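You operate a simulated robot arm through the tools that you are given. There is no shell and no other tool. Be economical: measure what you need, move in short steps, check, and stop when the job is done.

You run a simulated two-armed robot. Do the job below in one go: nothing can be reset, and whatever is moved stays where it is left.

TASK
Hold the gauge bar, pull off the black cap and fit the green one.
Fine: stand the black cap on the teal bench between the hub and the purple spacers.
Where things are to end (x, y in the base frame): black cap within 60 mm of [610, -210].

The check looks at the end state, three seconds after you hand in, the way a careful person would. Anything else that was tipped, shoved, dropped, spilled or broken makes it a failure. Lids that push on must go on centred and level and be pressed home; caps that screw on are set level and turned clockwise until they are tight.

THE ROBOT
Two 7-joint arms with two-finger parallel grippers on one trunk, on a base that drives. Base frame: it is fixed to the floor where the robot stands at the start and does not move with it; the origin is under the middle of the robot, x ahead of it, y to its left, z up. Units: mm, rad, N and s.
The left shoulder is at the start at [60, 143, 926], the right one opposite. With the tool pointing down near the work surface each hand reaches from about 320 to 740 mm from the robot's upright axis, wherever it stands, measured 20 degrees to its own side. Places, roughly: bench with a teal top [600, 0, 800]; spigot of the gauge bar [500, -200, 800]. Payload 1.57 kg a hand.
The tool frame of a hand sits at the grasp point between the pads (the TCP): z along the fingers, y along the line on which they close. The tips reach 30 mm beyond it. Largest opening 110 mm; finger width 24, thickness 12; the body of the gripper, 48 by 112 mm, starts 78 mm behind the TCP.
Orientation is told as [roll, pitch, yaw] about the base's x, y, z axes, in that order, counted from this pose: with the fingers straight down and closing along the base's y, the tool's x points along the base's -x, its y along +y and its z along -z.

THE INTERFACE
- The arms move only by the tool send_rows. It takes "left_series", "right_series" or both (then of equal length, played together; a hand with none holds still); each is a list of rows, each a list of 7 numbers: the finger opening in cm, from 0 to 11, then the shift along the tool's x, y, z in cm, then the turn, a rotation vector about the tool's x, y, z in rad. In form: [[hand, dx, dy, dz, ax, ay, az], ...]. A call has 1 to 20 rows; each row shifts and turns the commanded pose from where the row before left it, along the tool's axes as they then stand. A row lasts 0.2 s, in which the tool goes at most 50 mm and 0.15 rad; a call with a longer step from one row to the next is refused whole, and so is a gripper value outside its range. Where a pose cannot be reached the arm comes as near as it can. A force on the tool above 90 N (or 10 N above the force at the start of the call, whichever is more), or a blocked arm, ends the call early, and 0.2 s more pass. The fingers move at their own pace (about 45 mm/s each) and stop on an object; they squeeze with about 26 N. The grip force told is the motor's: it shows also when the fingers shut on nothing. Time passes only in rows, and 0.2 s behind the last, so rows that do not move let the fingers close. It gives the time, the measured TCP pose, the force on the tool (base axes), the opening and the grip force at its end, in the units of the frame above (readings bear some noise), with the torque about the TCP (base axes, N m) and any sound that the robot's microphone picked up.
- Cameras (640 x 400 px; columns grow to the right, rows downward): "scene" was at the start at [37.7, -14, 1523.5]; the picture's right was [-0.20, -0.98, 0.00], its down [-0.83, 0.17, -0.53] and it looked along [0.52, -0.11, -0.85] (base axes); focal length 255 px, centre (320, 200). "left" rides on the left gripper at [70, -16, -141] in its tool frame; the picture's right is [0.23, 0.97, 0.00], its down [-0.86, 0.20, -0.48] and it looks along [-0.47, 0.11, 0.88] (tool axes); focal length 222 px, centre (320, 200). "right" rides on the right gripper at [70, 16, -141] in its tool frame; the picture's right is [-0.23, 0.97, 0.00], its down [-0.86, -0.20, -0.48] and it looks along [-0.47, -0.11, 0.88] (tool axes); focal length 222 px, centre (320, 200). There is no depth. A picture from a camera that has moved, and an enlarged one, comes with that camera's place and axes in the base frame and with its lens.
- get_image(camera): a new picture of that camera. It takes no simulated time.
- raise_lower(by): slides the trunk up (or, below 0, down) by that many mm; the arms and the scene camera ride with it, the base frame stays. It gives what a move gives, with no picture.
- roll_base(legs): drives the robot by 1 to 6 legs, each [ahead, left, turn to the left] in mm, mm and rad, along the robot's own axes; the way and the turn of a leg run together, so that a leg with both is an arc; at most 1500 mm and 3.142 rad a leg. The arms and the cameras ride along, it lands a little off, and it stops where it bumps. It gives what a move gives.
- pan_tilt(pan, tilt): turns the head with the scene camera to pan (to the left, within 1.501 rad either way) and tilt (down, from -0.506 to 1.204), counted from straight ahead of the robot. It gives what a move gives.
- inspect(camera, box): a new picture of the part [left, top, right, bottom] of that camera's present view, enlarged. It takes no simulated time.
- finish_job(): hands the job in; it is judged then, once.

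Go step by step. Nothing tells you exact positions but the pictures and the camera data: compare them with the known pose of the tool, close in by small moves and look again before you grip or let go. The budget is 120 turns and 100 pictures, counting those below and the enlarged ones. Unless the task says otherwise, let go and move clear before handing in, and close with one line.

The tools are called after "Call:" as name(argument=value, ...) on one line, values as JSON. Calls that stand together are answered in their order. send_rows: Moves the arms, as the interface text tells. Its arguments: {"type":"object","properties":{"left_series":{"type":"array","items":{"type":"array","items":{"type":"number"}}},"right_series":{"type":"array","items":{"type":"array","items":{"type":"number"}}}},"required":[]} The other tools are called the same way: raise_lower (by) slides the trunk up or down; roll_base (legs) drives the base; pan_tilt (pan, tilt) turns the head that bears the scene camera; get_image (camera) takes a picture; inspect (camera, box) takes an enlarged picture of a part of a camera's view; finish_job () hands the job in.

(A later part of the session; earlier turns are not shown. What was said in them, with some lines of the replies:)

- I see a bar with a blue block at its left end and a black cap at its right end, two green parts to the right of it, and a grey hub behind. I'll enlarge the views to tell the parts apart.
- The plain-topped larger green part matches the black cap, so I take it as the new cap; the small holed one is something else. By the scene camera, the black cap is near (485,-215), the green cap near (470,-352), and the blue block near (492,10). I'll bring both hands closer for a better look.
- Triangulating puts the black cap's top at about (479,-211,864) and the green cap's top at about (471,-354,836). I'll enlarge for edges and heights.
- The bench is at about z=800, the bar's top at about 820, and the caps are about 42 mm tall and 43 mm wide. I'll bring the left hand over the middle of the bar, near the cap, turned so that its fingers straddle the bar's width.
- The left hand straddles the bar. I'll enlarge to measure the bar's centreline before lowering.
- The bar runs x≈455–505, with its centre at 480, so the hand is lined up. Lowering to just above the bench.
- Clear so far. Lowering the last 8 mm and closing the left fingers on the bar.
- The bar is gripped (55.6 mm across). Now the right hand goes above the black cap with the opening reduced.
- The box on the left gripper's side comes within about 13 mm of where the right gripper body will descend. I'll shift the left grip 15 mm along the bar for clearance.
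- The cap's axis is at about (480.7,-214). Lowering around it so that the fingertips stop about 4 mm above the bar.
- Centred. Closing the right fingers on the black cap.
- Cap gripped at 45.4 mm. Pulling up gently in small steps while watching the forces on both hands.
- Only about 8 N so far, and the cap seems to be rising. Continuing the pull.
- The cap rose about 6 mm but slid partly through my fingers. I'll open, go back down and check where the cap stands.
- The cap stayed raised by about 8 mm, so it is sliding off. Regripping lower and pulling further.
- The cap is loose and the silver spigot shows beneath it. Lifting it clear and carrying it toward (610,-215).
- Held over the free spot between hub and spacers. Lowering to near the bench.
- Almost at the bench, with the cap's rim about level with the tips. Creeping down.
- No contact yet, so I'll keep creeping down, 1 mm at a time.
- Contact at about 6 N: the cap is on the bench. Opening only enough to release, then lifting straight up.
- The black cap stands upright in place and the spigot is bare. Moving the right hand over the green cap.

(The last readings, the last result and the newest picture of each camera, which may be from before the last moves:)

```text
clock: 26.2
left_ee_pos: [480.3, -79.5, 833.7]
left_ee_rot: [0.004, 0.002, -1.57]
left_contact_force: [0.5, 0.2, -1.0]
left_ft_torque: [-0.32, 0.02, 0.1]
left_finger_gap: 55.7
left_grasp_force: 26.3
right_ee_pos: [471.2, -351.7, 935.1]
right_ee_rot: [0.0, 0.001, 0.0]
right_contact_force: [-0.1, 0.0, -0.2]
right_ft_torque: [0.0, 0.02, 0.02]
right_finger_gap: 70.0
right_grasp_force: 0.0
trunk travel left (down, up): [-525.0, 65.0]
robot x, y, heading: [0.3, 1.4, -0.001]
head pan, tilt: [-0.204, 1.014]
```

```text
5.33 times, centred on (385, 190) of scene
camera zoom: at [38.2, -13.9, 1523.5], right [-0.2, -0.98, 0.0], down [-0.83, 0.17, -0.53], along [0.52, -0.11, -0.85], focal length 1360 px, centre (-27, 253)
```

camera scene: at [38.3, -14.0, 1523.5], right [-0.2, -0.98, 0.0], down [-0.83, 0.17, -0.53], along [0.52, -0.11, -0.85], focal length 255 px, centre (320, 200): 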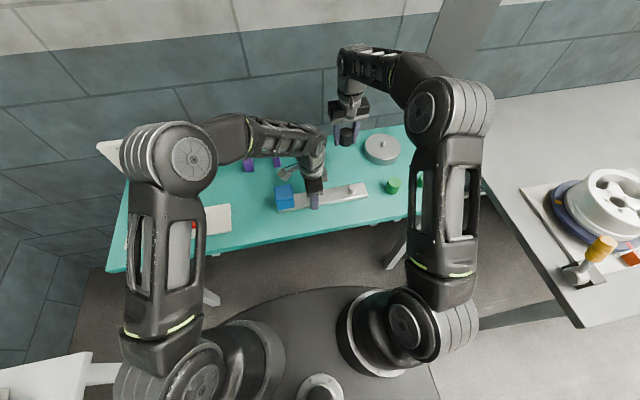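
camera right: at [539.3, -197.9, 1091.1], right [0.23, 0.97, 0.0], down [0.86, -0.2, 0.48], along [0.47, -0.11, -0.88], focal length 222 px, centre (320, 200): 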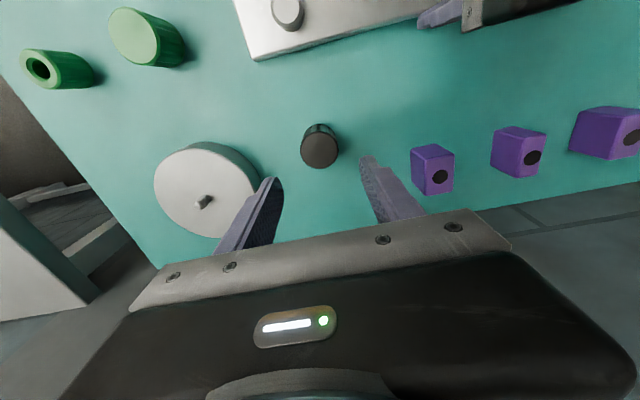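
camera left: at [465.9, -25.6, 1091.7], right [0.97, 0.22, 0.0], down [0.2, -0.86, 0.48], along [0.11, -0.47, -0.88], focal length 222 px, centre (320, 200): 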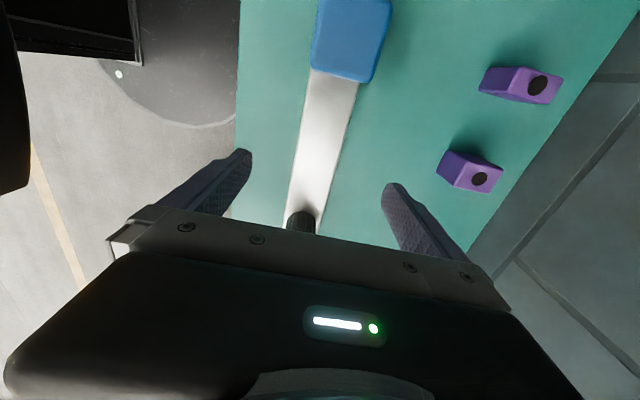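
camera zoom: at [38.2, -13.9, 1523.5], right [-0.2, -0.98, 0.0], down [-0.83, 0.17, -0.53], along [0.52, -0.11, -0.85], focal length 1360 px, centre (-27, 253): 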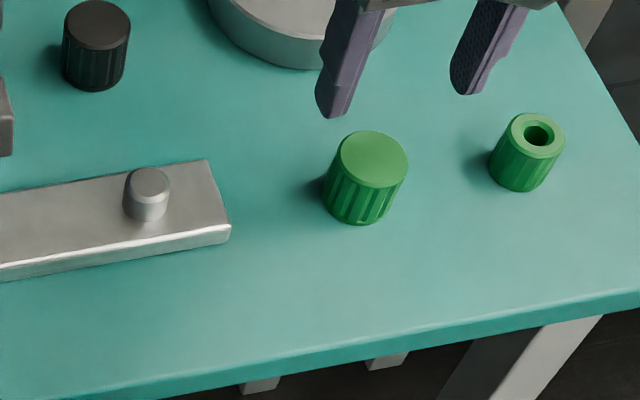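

The green cap's axis is at about (469,-354). Lowering around it so the tips stay about 8 mm above its rim.

Call:
send_rows(right_series=[[7, 0.21, -0.23, 2.5, 0, 0, 0], [7, 0, 0, 2.5, 0, 0, 0], [7, 0, 0, 2.5, 0, 0, 0], [7, 0, 0, 2.2, 0, 0, 0], [7, 0, 0, 0, 0, 0, 0]])

Call:
inspect(camera="right", box=[180, 60, 500, 260])

```text
clock: 27.4
left_ee_pos: [480.3, -81.0, 835.1]
left_ee_rot: [0.001, 0.0, -1.572]
left_contact_force: [-0.1, -0.3, 1.0]
left_ft_torque: [0.06, 0.03, -0.04]
left_finger_gap: 55.7
left_grasp_force: 26.3
right_ee_pos: [468.8, -354.9, 836.4]
right_ee_rot: [0.001, 0.001, 0.001]
right_contact_force: [0.5, 0.1, 1.3]
right_ft_torque: [0.03, 0.0, -0.02]
right_finger_gap: 70.0
right_grasp_force: 0.1
trunk travel left (down, up): [-525.0, 65.0]
robot x, y, heading: [1.0, -0.2, -0.0]
head pan, tilt: [-0.204, 1.014]
```

```text
2.00 times, centred on (340, 160) of right
camera zoom: at [397.4, -337.6, 978.4], right [0.23, 0.97, 0.0], down [0.86, -0.2, 0.48], along [0.47, -0.11, -0.88], focal length 444 px, centre (280, 280)
```

zoom: 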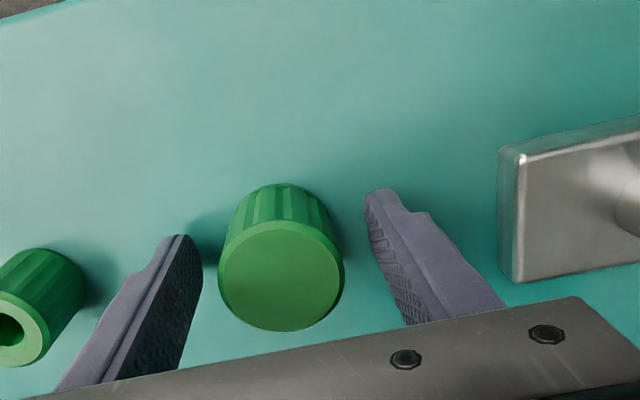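

Centred. Closing on the green cap and lifting it.

Call:
send_rows(right_series=[[6, 0, 0, 0, 0, 0, 0], [5, 0, 0, 0, 0, 0, 0], [3.5, 0, 0, 0, 0, 0, 0], [3, 0, 0, 0, 0, 0, 0], [3, 0, 0, 0, 0, 0, 0], [3, 0, 0, -1, 0, 0, 0], [3, 0, 0, -2, 0, 0, 0], [3, 0, 0, -3, 0, 0, 0], [3, 0, 0, -3, 0, 0, 0]])

Call:
inspect(camera="right", box=[180, 60, 500, 260])

Call:
inspect(camera="scene", box=[325, 140, 445, 220])

```text
clock: 29.4
left_ee_pos: [479.7, -80.7, 834.6]
left_ee_rot: [-0.001, 0.001, -1.571]
left_contact_force: [-2.4, 0.5, -0.2]
left_ft_torque: [-0.31, -0.09, -0.05]
left_finger_gap: 55.7
left_grasp_force: 26.2
right_ee_pos: [467.3, -354.3, 928.4]
right_ee_rot: [-0.001, 0.002, 0.0]
right_contact_force: [0.9, -0.1, -0.3]
right_ft_torque: [0.0, 0.02, -0.02]
right_finger_gap: 45.2
right_grasp_force: 26.1
trunk travel left (down, up): [-525.0, 65.0]
robot x, y, heading: [1.7, -2.3, -0.003]
head pan, tilt: [-0.204, 1.014]
```

```text
2.00 times, centred on (340, 160) of right
camera zoom: at [397.3, -337.6, 1070.2], right [0.23, 0.97, 0.0], down [0.86, -0.2, 0.48], along [0.46, -0.11, -0.88], focal length 444 px, centre (280, 280)
```

zoom: 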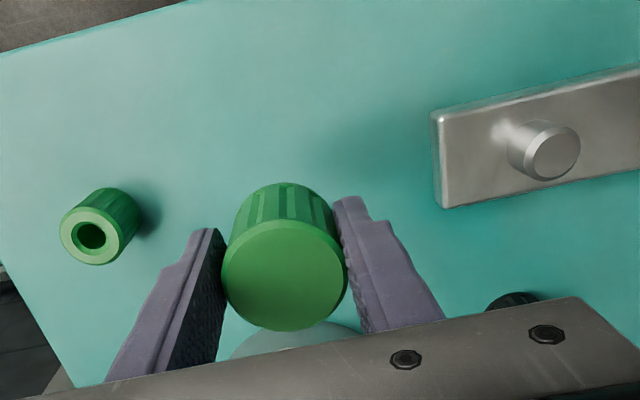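

```text
5.00 times, centred on (385, 180) of scene
camera zoom: at [37.6, -13.8, 1523.5], right [-0.2, -0.98, 0.0], down [-0.83, 0.17, -0.53], along [0.52, -0.11, -0.85], focal length 1275 px, centre (-5, 300)
```

zoom: 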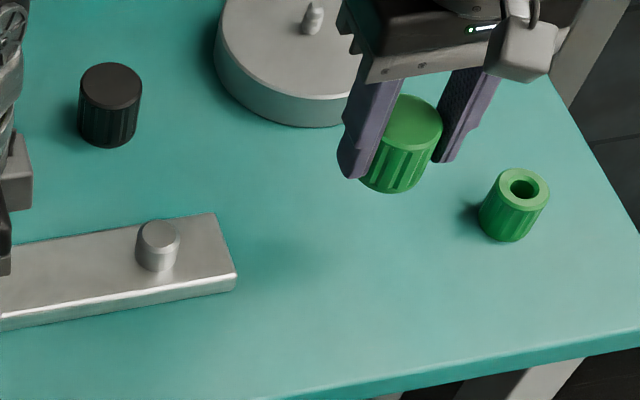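

The green cap is held level. Carrying it over the spigot with clearance.

Call:
send_rows(right_series=[[3, -0.31, 3.5, 0, 0, 0, 0], [3, -0.31, 3.5, 0, 0, 0, 0], [3, -0.31, 3.5, 0, 0, 0, 0], [3, -0.31, 3.5, 0, 0, 0, 0], [3, 0, 0, 0, 0, 0, 0]])

Call:
get_image(camera="right")

Call:
inspect(camera="scene", box=[325, 140, 385, 200])

```text
clock: 30.6
left_ee_pos: [480.8, -81.0, 834.8]
left_ee_rot: [0.001, 0.0, -1.571]
left_contact_force: [0.9, -0.9, -0.5]
left_ft_torque: [0.35, 0.12, 0.02]
left_finger_gap: 56.0
left_grasp_force: 25.9
right_ee_pos: [479.7, -214.9, 928.0]
right_ee_rot: [-0.002, 0.0, 0.001]
right_contact_force: [-0.6, -0.7, -0.9]
right_ft_torque: [0.0, -0.02, 0.01]
right_finger_gap: 45.3
right_grasp_force: 25.5
trunk travel left (down, up): [-525.0, 65.0]
robot x, y, heading: [-2.4, -2.4, 0.0]
head pan, tilt: [-0.204, 1.014]
```

```text
59 pictures are left
camera right: at [409.4, -198.0, 1069.1], right [0.23, 0.97, 0.0], down [0.86, -0.2, 0.48], along [0.47, -0.11, -0.88], focal length 222 px, centre (320, 200)
```

right: 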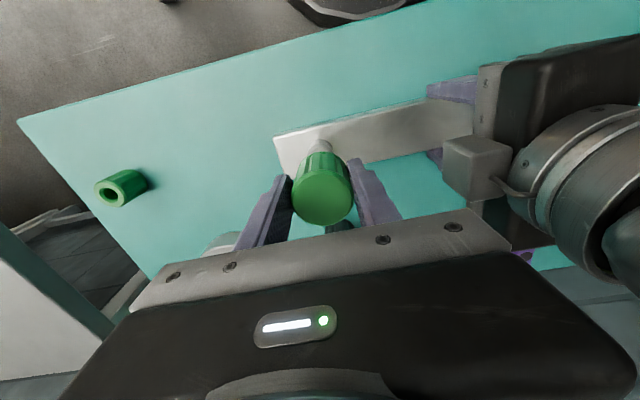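

```text
6.67 times, centred on (355, 170) of scene
camera zoom: at [38.0, -14.1, 1523.5], right [-0.2, -0.98, 0.0], down [-0.83, 0.17, -0.53], along [0.52, -0.11, -0.85], focal length 1700 px, centre (87, 400)
```

zoom: 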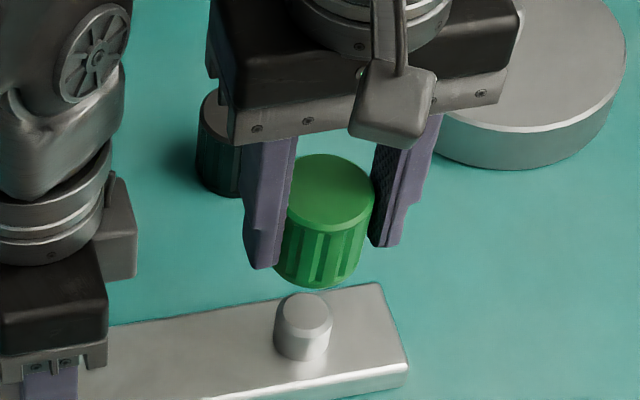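

Scene-camera comparison suggests the spigot is about 3 mm further to +y than the cap. I'll check in the right camera, where coaxial parts must line up with the nadir point.

Call:
inspect(camera="right", box=[260, 115, 400, 235])

Call:
inspect(camera="scene", box=[340, 155, 375, 200])

```text
3.33 times, centred on (330, 175) of right
camera zoom: at [409.4, -198.0, 1069.1], right [0.23, 0.97, 0.0], down [0.86, -0.2, 0.48], along [0.47, -0.11, -0.88], focal length 740 px, centre (287, 283)
```

zoom: 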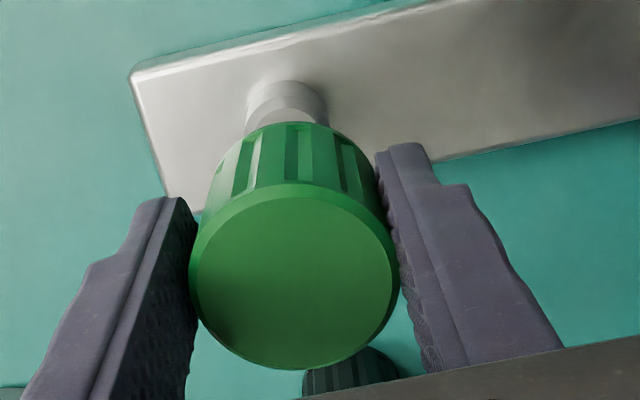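

```text
8.89 times, centred on (358, 178) of scene
camera zoom: at [38.0, -14.1, 1523.5], right [-0.2, -0.98, 0.0], down [-0.83, 0.17, -0.53], along [0.52, -0.11, -0.85], focal length 2267 px, centre (-13, 400)
```

zoom: 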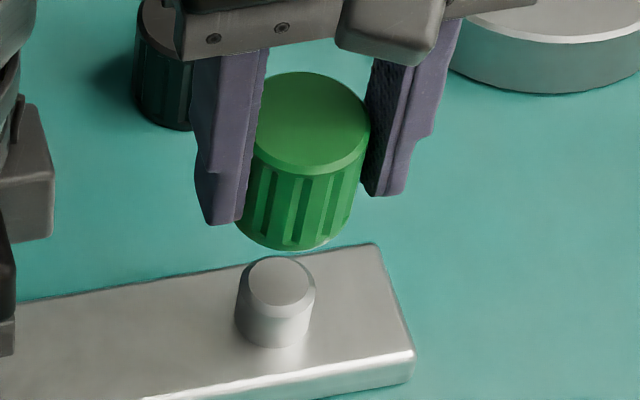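

Cameras agree within about 1.5 mm and the spigot top is chamfered. I'll lower to just above it and then feel for contact.

Call:
send_rows(right_series=[[3, 0, 0, 2, 0, 0, 0], [3, 0, 0, 1.5, 0, 0, 0], [3, 0, 0, 0.5, 0, 0, 0], [3, 0, 0, 0, 0, 0, 0]])

Call:
inspect(camera="scene", box=[340, 155, 375, 200])

Call:
inspect(camera="right", box=[260, 115, 400, 235])

```text
clock: 31.6
left_ee_pos: [480.6, -81.3, 833.7]
left_ee_rot: [-0.001, 0.0, -1.571]
left_contact_force: [-0.2, 1.0, -0.5]
left_ft_torque: [0.12, 0.08, 0.0]
left_finger_gap: 55.7
left_grasp_force: 26.4
right_ee_pos: [480.4, -215.5, 887.5]
right_ee_rot: [0.0, 0.0, 0.0]
right_contact_force: [0.9, -0.4, -1.3]
right_ft_torque: [-0.01, -0.01, 0.04]
right_finger_gap: 45.2
right_grasp_force: 26.0
trunk travel left (down, up): [-525.0, 65.0]
robot x, y, heading: [2.3, 1.9, 0.001]
head pan, tilt: [-0.204, 1.014]
```

```text
8.89 times, centred on (358, 178) of scene
camera zoom: at [38.0, -14.0, 1523.5], right [-0.2, -0.98, 0.0], down [-0.83, 0.17, -0.53], along [0.52, -0.11, -0.85], focal length 2267 px, centre (-13, 400)
```

zoom: 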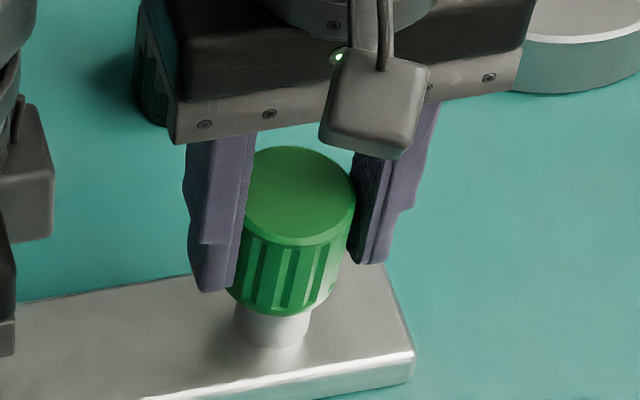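

```text
3.33 times, centred on (330, 175) of right
camera zoom: at [409.4, -198.5, 1029.1], right [0.23, 0.97, 0.0], down [0.86, -0.2, 0.48], along [0.47, -0.11, -0.88], focal length 740 px, centre (287, 283)
```

zoom: 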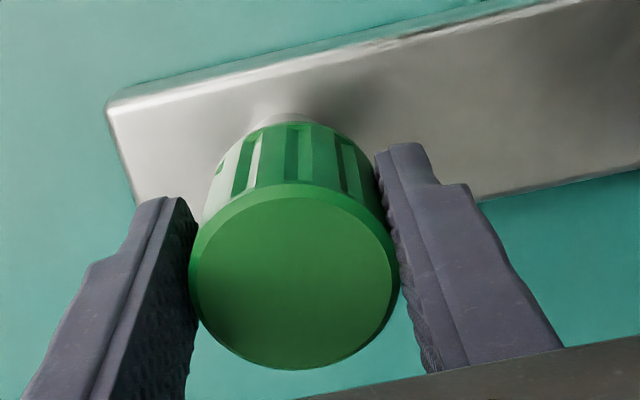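

Looks close to coaxial. Lowering in small steps and feeling for contact.

Call:
send_rows(right_series=[[3, 0, 0, 0.2, 0, 0, 0], [3, 0, 0, 0.2, 0, 0, 0], [3, 0, 0, 0.2, 0, 0, 0]])

```text
clock: 32.4
left_ee_pos: [480.5, -80.3, 833.7]
left_ee_rot: [0.0, 0.0, -1.572]
left_contact_force: [-0.2, 0.2, -0.4]
left_ft_torque: [0.05, 0.08, 0.02]
left_finger_gap: 55.8
left_grasp_force: 25.8
right_ee_pos: [480.0, -215.0, 880.6]
right_ee_rot: [-0.001, 0.001, -0.001]
right_contact_force: [-0.6, -0.2, -0.6]
right_ft_torque: [0.01, 0.02, -0.02]
right_finger_gap: 45.3
right_grasp_force: 26.1
trunk travel left (down, up): [-525.0, 65.0]
robot x, y, heading: [0.7, -0.4, 0.002]
head pan, tilt: [-0.204, 1.014]
```

Call:
send_rows(right_series=[[3, 0, 0, 0.2, 0, 0, 0], [3, 0, 0, 0.2, 0, 0, 0]])

```text
clock: 33.0
left_ee_pos: [480.0, -80.9, 833.3]
left_ee_rot: [0.0, -0.001, -1.572]
left_contact_force: [-0.5, 0.3, -0.1]
left_ft_torque: [-0.01, 0.07, 0.04]
left_finger_gap: 56.3
left_grasp_force: 26.4
right_ee_pos: [480.0, -214.6, 878.3]
right_ee_rot: [0.002, 0.0, 0.003]
right_contact_force: [0.0, 0.1, 0.2]
right_ft_torque: [0.01, -0.01, 0.01]
right_finger_gap: 45.4
right_grasp_force: 25.7
trunk travel left (down, up): [-525.0, 65.0]
robot x, y, heading: [-1.9, 1.7, -0.004]
head pan, tilt: [-0.204, 1.014]
```

Call:
send_rows(right_series=[[3, 0, 0, 0.2, 0, 0, 0], [3, 0, 0, 0.2, 0, 0, 0]])

```text
clock: 33.6
left_ee_pos: [481.7, -80.8, 834.4]
left_ee_rot: [-0.001, 0.001, -1.571]
left_contact_force: [-0.2, 1.0, 0.5]
left_ft_torque: [-0.02, 0.06, -0.03]
left_finger_gap: 55.8
left_grasp_force: 26.1
right_ee_pos: [481.2, -214.9, 873.2]
right_ee_rot: [-0.001, 0.0, 0.0]
right_contact_force: [0.7, -0.1, -0.4]
right_ft_torque: [0.02, -0.03, -0.01]
right_finger_gap: 44.8
right_grasp_force: 26.0
trunk travel left (down, up): [-525.0, 65.0]
robot x, y, heading: [2.3, -0.9, -0.002]
head pan, tilt: [-0.204, 1.014]
```

No contact yet although the rim should be near or past the spigot's top, so I'll look before going on.

Call:
send_rows(right_series=[[3, 0, 0, 0.2, 0, 0, 0], [3, 0, 0, 0.2, 0, 0, 0]])

Call:
inspect(camera="scene", box=[340, 155, 375, 200])

```text
clock: 34.2
left_ee_pos: [480.5, -81.2, 832.7]
left_ee_rot: [0.0, -0.001, -1.571]
left_contact_force: [-1.4, 0.6, 1.1]
left_ft_torque: [0.0, 0.06, -0.01]
left_finger_gap: 55.7
left_grasp_force: 26.1
right_ee_pos: [481.4, -215.4, 868.7]
right_ee_rot: [-0.001, 0.001, -0.001]
right_contact_force: [0.3, 0.0, -0.1]
right_ft_torque: [0.01, -0.02, -0.02]
right_finger_gap: 45.0
right_grasp_force: 26.1
trunk travel left (down, up): [-525.0, 65.0]
robot x, y, heading: [0.1, 0.3, -0.001]
head pan, tilt: [-0.204, 1.014]
```

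```text
8.89 times, centred on (358, 178) of scene
camera zoom: at [38.0, -13.9, 1523.5], right [-0.2, -0.98, 0.0], down [-0.83, 0.17, -0.53], along [0.52, -0.11, -0.85], focal length 2267 px, centre (-13, 400)
```

zoom: 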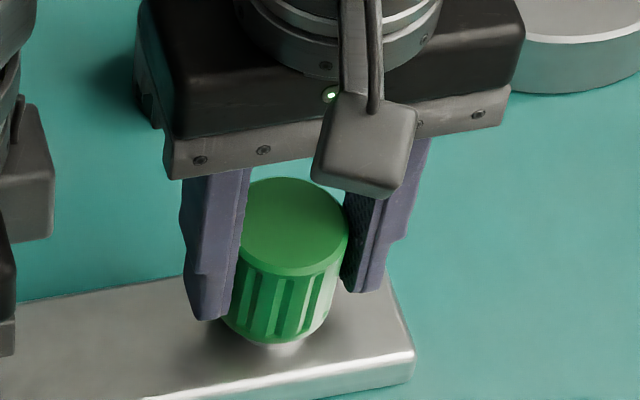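

It is slipping over the spigot freely. Continuing down until it resists.

Call:
send_rows(right_series=[[3, 0, 0, 0.2, 0, 0, 0], [3, 0, 0, 0.2, 0, 0, 0], [3, 0, 0, 0.2, 0, 0, 0]])

```text
clock: 35.0
left_ee_pos: [480.4, -81.0, 832.9]
left_ee_rot: [0.0, -0.001, -1.572]
left_contact_force: [1.9, 0.8, -1.6]
left_ft_torque: [0.14, 0.23, 0.2]
left_finger_gap: 55.7
left_grasp_force: 26.1
right_ee_pos: [478.5, -215.0, 862.5]
right_ee_rot: [0.002, 0.001, 0.001]
right_contact_force: [-3.7, -1.8, 7.7]
right_ft_torque: [-0.52, -0.07, 0.07]
right_finger_gap: 45.1
right_grasp_force: 25.9
trunk travel left (down, up): [-525.0, 65.0]
robot x, y, heading: [2.6, 0.9, -0.001]
head pan, tilt: [-0.204, 1.014]
```

First resistance (about 8 N) with about 5 mm to go. Easing slightly toward the side force and pressing on.

Call:
send_rows(right_series=[[3, 0.07, -0.03, 0.1, 0, 0, 0], [3, 0, 0, 0.15, 0, 0, 0], [3, 0, 0, 0.15, 0, 0, 0]])

Call:
inspect(camera="right", box=[260, 115, 400, 235])

Call:
inspect(camera="scene", box=[340, 155, 375, 200])

```text
clock: 35.8
left_ee_pos: [480.1, -80.9, 833.4]
left_ee_rot: [0.001, 0.0, -1.57]
left_contact_force: [2.9, 1.2, 0.1]
left_ft_torque: [0.11, 0.02, 0.26]
left_finger_gap: 56.2
left_grasp_force: 26.0
right_ee_pos: [478.8, -216.6, 858.8]
right_ee_rot: [0.0, 0.001, -0.001]
right_contact_force: [-3.5, -2.8, 8.1]
right_ft_torque: [-0.58, 0.05, 0.02]
right_finger_gap: 45.2
right_grasp_force: 26.1
trunk travel left (down, up): [-525.0, 65.0]
robot x, y, heading: [1.4, 3.2, -0.001]
head pan, tilt: [-0.204, 1.014]
```

```text
3.33 times, centred on (330, 175) of right
camera zoom: at [408.5, -198.9, 1000.9], right [0.23, 0.97, 0.0], down [0.86, -0.2, 0.48], along [0.47, -0.11, -0.88], focal length 740 px, centre (287, 283)
```

zoom: 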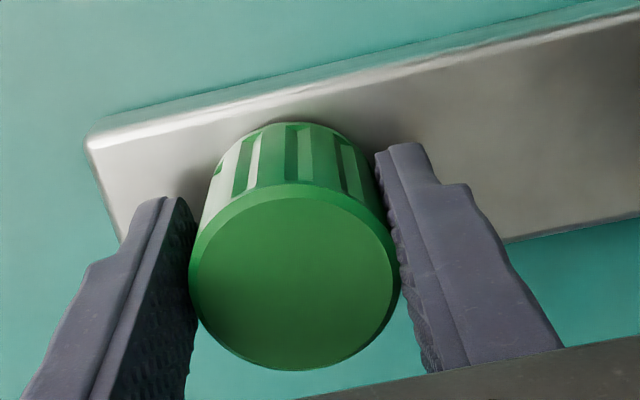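

```text
8.89 times, centred on (358, 178) of scene
camera zoom: at [37.6, -14.0, 1523.5], right [-0.2, -0.98, 0.0], down [-0.83, 0.17, -0.53], along [0.52, -0.11, -0.85], focal length 2267 px, centre (-13, 400)
```

zoom: 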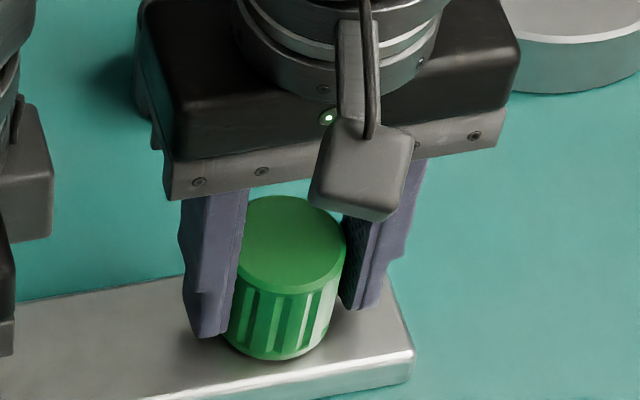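

The cap is moving down with the hand, nearly home. A few more small steps; I expect the force to rise when it seats.

Call:
send_rows(right_series=[[3, 0.03, -0.03, 0.1, 0, 0, 0], [3, 0, 0, 0.1, 0, 0, 0], [3, 0, 0, 0.1, 0, 0, 0]])

```text
clock: 36.6
left_ee_pos: [480.5, -80.2, 834.5]
left_ee_rot: [0.002, -0.001, -1.57]
left_contact_force: [2.8, 1.7, 0.3]
left_ft_torque: [0.12, 0.02, 0.24]
left_finger_gap: 55.7
left_grasp_force: 26.0
right_ee_pos: [478.8, -216.2, 857.6]
right_ee_rot: [0.001, -0.001, 0.001]
right_contact_force: [-3.6, -3.8, 9.7]
right_ft_torque: [-0.57, 0.05, 0.02]
right_finger_gap: 45.4
right_grasp_force: 26.1
trunk travel left (down, up): [-525.0, 65.0]
robot x, y, heading: [0.5, 2.2, -0.004]
head pan, tilt: [-0.204, 1.014]
```

Call:
send_rows(right_series=[[3, 0, 0, 0.15, 0, 0, 0], [3, 0, 0, 0.15, 0, 0, 0], [3, 0, 0, 0, 0, 0, 0]])

Call:
inspect(camera="right", box=[260, 115, 400, 235])

Call:
inspect(camera="scene", box=[340, 155, 375, 200])

```text
clock: 37.4
left_ee_pos: [479.3, -81.0, 834.6]
left_ee_rot: [0.001, -0.001, -1.569]
left_contact_force: [3.4, 1.0, -4.7]
left_ft_torque: [0.03, -0.14, 0.62]
left_finger_gap: 55.8
left_grasp_force: 26.4
right_ee_pos: [479.3, -215.2, 855.6]
right_ee_rot: [-0.001, -0.002, 0.0]
right_contact_force: [-2.9, -6.0, 23.1]
right_ft_torque: [-0.54, -0.04, -0.01]
right_finger_gap: 45.2
right_grasp_force: 25.9
trunk travel left (down, up): [-525.0, 65.0]
robot x, y, heading: [-0.5, 0.7, 0.003]
head pan, tilt: [-0.204, 1.014]
```

```text
3.33 times, centred on (330, 175) of right
camera zoom: at [408.3, -198.9, 995.5], right [0.23, 0.97, 0.0], down [0.85, -0.2, 0.48], along [0.47, -0.11, -0.88], focal length 740 px, centre (287, 283)
```

zoom: 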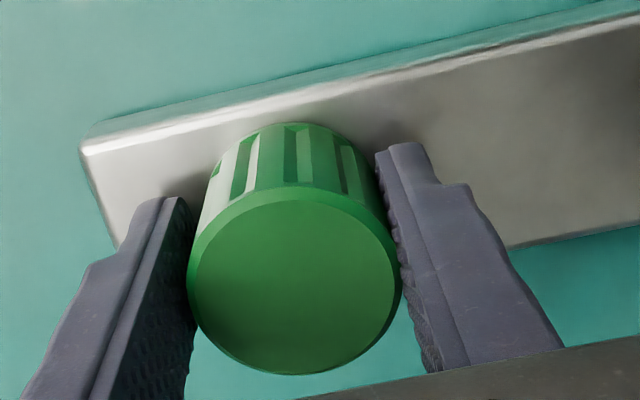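

```text
8.89 times, centred on (358, 178) of scene
camera zoom: at [37.0, -13.8, 1523.6], right [-0.2, -0.98, 0.0], down [-0.83, 0.17, -0.53], along [0.52, -0.11, -0.85], focal length 2267 px, centre (-13, 400)
```

zoom: 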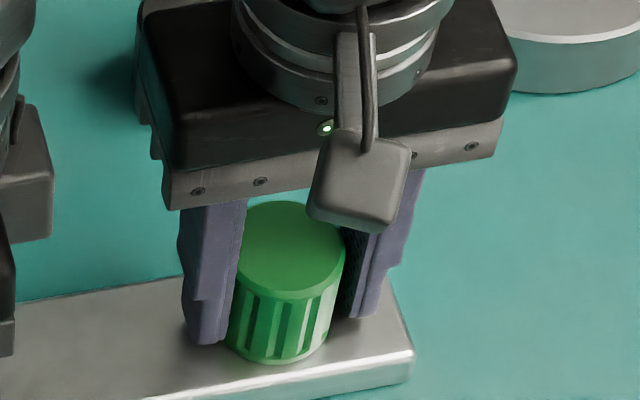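

The force jumped to 23 N, so the cap has bottomed. Releasing, lifting off, and then pressing its top with closed fingers to make sure it is home.

Call:
send_rows(right_series=[[5, 0, 0, 0, 0, 0, 0], [6.5, 0, 0, 0, 0, 0, 0], [6.5, 0, 0, 0, 0, 0, 0], [6.5, 0, 0, -2, 0, 0, 0], [6.5, 0, 0, -3, 0, 0, 0], [6.5, 0, 0, -2, 0, 0, 0], [4, 0, 0, 0, 0, 0, 0], [2, 0, 0, 0, 0, 0, 0], [0, 0, 0, 0, 0, 0, 0], [0, 0, 0, 0, 0, 0, 0], [0, 0, 0, 0, 0, 0, 0]])

Call:
inspect(camera="right", box=[220, 80, 460, 230])

Call:
inspect(camera="scene", box=[325, 155, 385, 205])

```text
clock: 39.8
left_ee_pos: [480.8, -81.6, 834.1]
left_ee_rot: [0.002, 0.001, -1.572]
left_contact_force: [0.7, -0.1, 0.0]
left_ft_torque: [-0.39, 0.01, 0.04]
left_finger_gap: 55.9
left_grasp_force: 26.3
right_ee_pos: [479.0, -216.5, 923.4]
right_ee_rot: [0.001, 0.0, 0.001]
right_contact_force: [-0.2, 0.2, 1.0]
right_ft_torque: [0.02, 0.01, 0.0]
right_finger_gap: 0.0
right_grasp_force: 20.6
trunk travel left (down, up): [-525.0, 65.0]
robot x, y, heading: [1.1, -1.1, -0.003]
head pan, tilt: [-0.204, 1.014]
```

```text
2.67 times, centred on (340, 155) of right
camera zoom: at [408.6, -198.9, 1065.3], right [0.23, 0.97, 0.0], down [0.86, -0.2, 0.48], along [0.47, -0.11, -0.88], focal length 592 px, centre (267, 320)
```

zoom: 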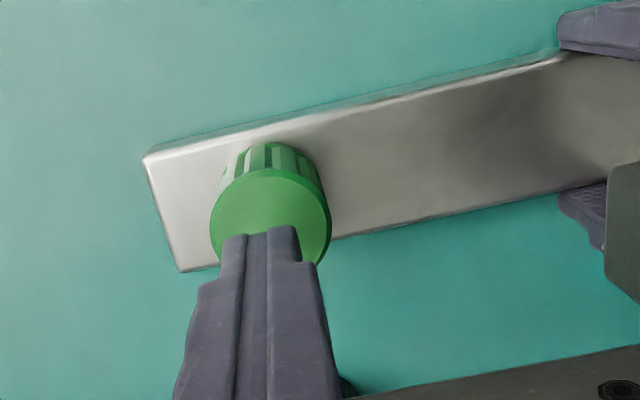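

```text
8.00 times, centred on (355, 180) of scene
camera zoom: at [37.9, -13.9, 1523.5], right [-0.2, -0.98, 0.0], down [-0.83, 0.17, -0.53], along [0.52, -0.11, -0.85], focal length 2040 px, centre (40, 360)
```

zoom: 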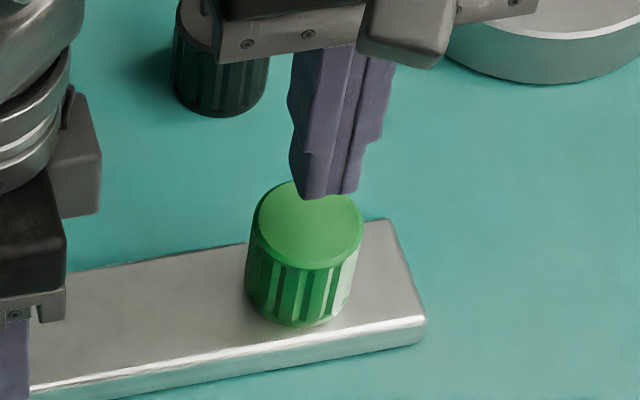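

The cap is on, level and centred by eye. Pressing down on its centre with the closed fingertips.

Call:
send_rows(right_series=[[0, 0.1, 0.2, 1.5, 0, 0, 0], [0, 0, 0, 1.2, 0, 0, 0], [0, 0, 0, 0.2, 0, 0, 0], [0, 0, 0, 0.2, 0, 0, 0]])

```text
clock: 40.8
left_ee_pos: [480.2, -80.4, 833.1]
left_ee_rot: [0.003, -0.003, -1.568]
left_contact_force: [8.1, -6.6, -12.4]
left_ft_torque: [-0.12, 0.06, 0.61]
left_finger_gap: 55.7
left_grasp_force: 26.3
right_ee_pos: [478.1, -213.8, 894.5]
right_ee_rot: [0.0, -0.004, 0.002]
right_contact_force: [-8.8, -1.4, 39.1]
right_ft_torque: [-0.04, 0.36, 0.41]
right_finger_gap: 0.1
right_grasp_force: 21.6
trunk travel left (down, up): [-525.0, 65.0]
robot x, y, heading: [1.1, 1.3, 0.005]
head pan, tilt: [-0.204, 1.014]
```

Call:
send_rows(right_series=[[0, 0.05, 0, 0.1, 0, 0, 0], [0, 0, 0, 0.1, 0, 0, 0], [0, 0, 0, 0, 0, 0, 0]])

Call:
inspect(camera="scene", box=[325, 155, 385, 205])

```text
clock: 41.6
left_ee_pos: [480.1, -80.2, 835.8]
left_ee_rot: [0.006, 0.0, -1.57]
left_contact_force: [13.0, -5.2, -13.2]
left_ft_torque: [0.07, -0.03, 0.54]
left_finger_gap: 55.8
left_grasp_force: 26.3
right_ee_pos: [478.5, -213.7, 895.7]
right_ee_rot: [0.001, -0.01, 0.0]
right_contact_force: [-8.9, -3.2, 71.5]
right_ft_torque: [-0.12, 0.61, 0.72]
right_finger_gap: 0.2
right_grasp_force: 21.6
trunk travel left (down, up): [-525.0, 65.0]
robot x, y, heading: [-1.5, -0.8, 0.002]
head pan, tilt: [-0.204, 1.014]
```

```text
8.00 times, centred on (355, 180) of scene
camera zoom: at [34.3, -12.8, 1524.0], right [-0.2, -0.98, 0.0], down [-0.83, 0.17, -0.53], along [0.52, -0.11, -0.85], focal length 2040 px, centre (40, 360)
```

zoom: 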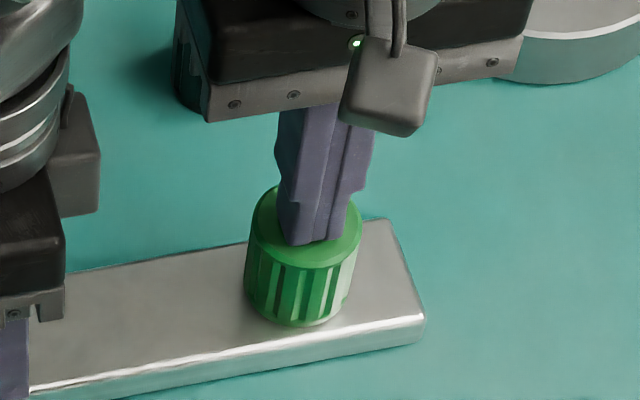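

It stays rigid at 71 N, so it is home. Backing the right hand off upward and checking the seat.

Call:
send_rows(right_series=[[0, -0.05, 0, -0.4, 0, 0, 0], [0, 0, 0, -2, 0, 0, 0], [0, 0, 0, -3, 0, 0, 0], [0, 0, 0, -3, 0, 0, 0], [0, 4, -2, -1, 0, 0, 0], [0, 4, -2, 0, 0, 0, 0], [0, 0, -4, 0, 0, 0, 0], [0, 0, -4, 0, 0, 0, 0]])

Call:
inspect(camera="scene", box=[325, 145, 385, 205])

Call:
get_image(camera="right")

```text
clock: 43.4
left_ee_pos: [478.8, -79.9, 834.7]
left_ee_rot: [0.003, 0.0, -1.57]
left_contact_force: [-4.5, 2.0, 16.5]
left_ft_torque: [0.47, 0.17, 0.3]
left_finger_gap: 55.7
left_grasp_force: 26.0
right_ee_pos: [396.8, -333.4, 986.0]
right_ee_rot: [0.0, -0.003, -0.001]
right_contact_force: [-0.1, 0.1, -0.6]
right_ft_torque: [0.01, -0.02, -0.01]
right_finger_gap: 0.0
right_grasp_force: 20.9
trunk travel left (down, up): [-525.0, 65.0]
robot x, y, heading: [-0.2, 2.5, 0.005]
head pan, tilt: [-0.204, 1.014]
```

```text
6.67 times, centred on (355, 175) of scene
camera zoom: at [35.9, -13.8, 1523.6], right [-0.2, -0.98, 0.0], down [-0.83, 0.17, -0.53], along [0.52, -0.11, -0.85], focal length 1700 px, centre (87, 367)
```

zoom: 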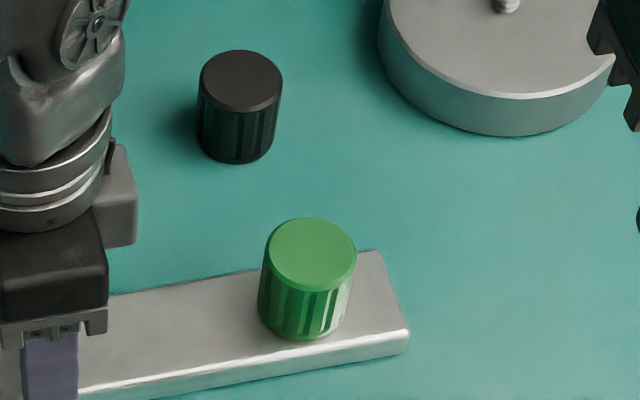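

```text
44 pictures are left
camera right: at [325.6, -316.7, 1125.8], right [0.23, 0.97, 0.0], down [0.85, -0.2, 0.48], along [0.47, -0.11, -0.88], focal length 222 px, centre (320, 200)
```

right: 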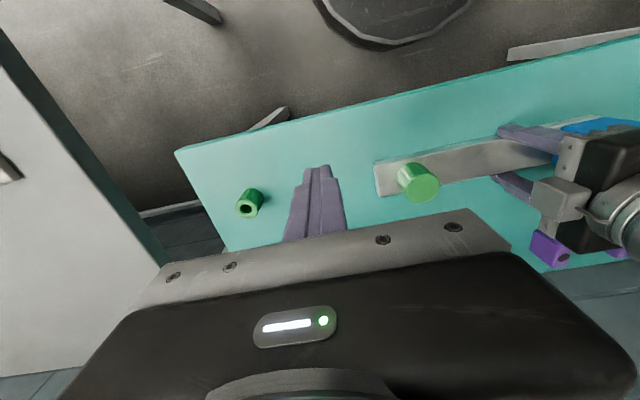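

The green cap is seated flush on the bar and the black cap stands upright. Now the left hand lets go and rises clear.

Call:
send_rows(left_series=[[7, 0, 0, 0, 0, 0, 0], [8, 0, 0, 0, 0, 0, 0], [8, 0, 0, 0, 0, 0, 0], [8, 0, 0, -1, 0, 0, 0], [8, 0, 0, -3, 0, 0, 0], [8, 0, 0, -4, 0, 0, 0], [8, 0, 0, -4, 0, 0, 0], [8, 0, 0, -3, 0, 0, 0]])

Call:
inspect(camera="scene", box=[265, 125, 445, 225])

Call:
inspect(camera="right", box=[340, 90, 640, 270])

```text
clock: 45.2
left_ee_pos: [478.9, -81.2, 983.7]
left_ee_rot: [0.001, 0.0, -1.572]
left_contact_force: [0.5, 0.3, -0.2]
left_ft_torque: [0.0, -0.01, 0.03]
left_finger_gap: 80.0
left_grasp_force: 0.0
right_ee_pos: [396.2, -333.3, 984.2]
right_ee_rot: [-0.001, 0.0, 0.0]
right_contact_force: [0.9, -0.4, 0.4]
right_ft_torque: [0.01, -0.01, 0.02]
right_finger_gap: 0.0
right_grasp_force: 21.2
trunk travel left (down, up): [-525.0, 65.0]
robot x, y, heading: [0.2, -4.8, 0.003]
head pan, tilt: [-0.204, 1.014]
```

```text
3.56 times, centred on (355, 175) of scene
camera zoom: at [37.5, -13.9, 1523.5], right [-0.2, -0.98, 0.0], down [-0.83, 0.17, -0.53], along [0.52, -0.11, -0.85], focal length 907 px, centre (196, 289)
```

zoom: 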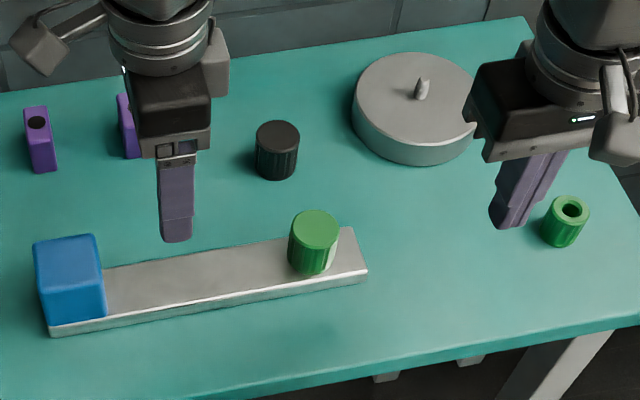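

```text
2.13 times, centred on (490, 180) of right
camera zoom: at [326.9, -316.4, 1125.3], right [0.23, 0.97, 0.0], down [0.86, -0.2, 0.48], along [0.47, -0.11, -0.88], focal length 474 px, centre (-43, 243)
```

zoom: 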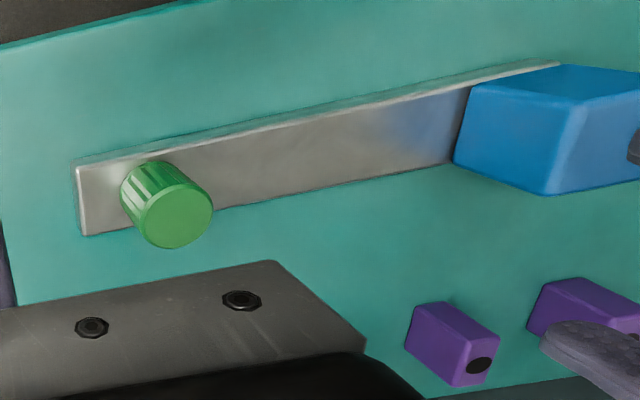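

The green cap's top is where the black one's was. The bar and everything else are unmoved, and both hands are clear. Handing in.

Call:
finish_job()

```text
The job is handed in.
```

The green cap is pressed home on the gauge bar's spigot. The black cap stands upright on the teal bench at about (610, -215), which is within the 60 mm allowed. The bar and the other parts look unmoved in the last pictures. Both hands had let go and moved clear before I handed in.
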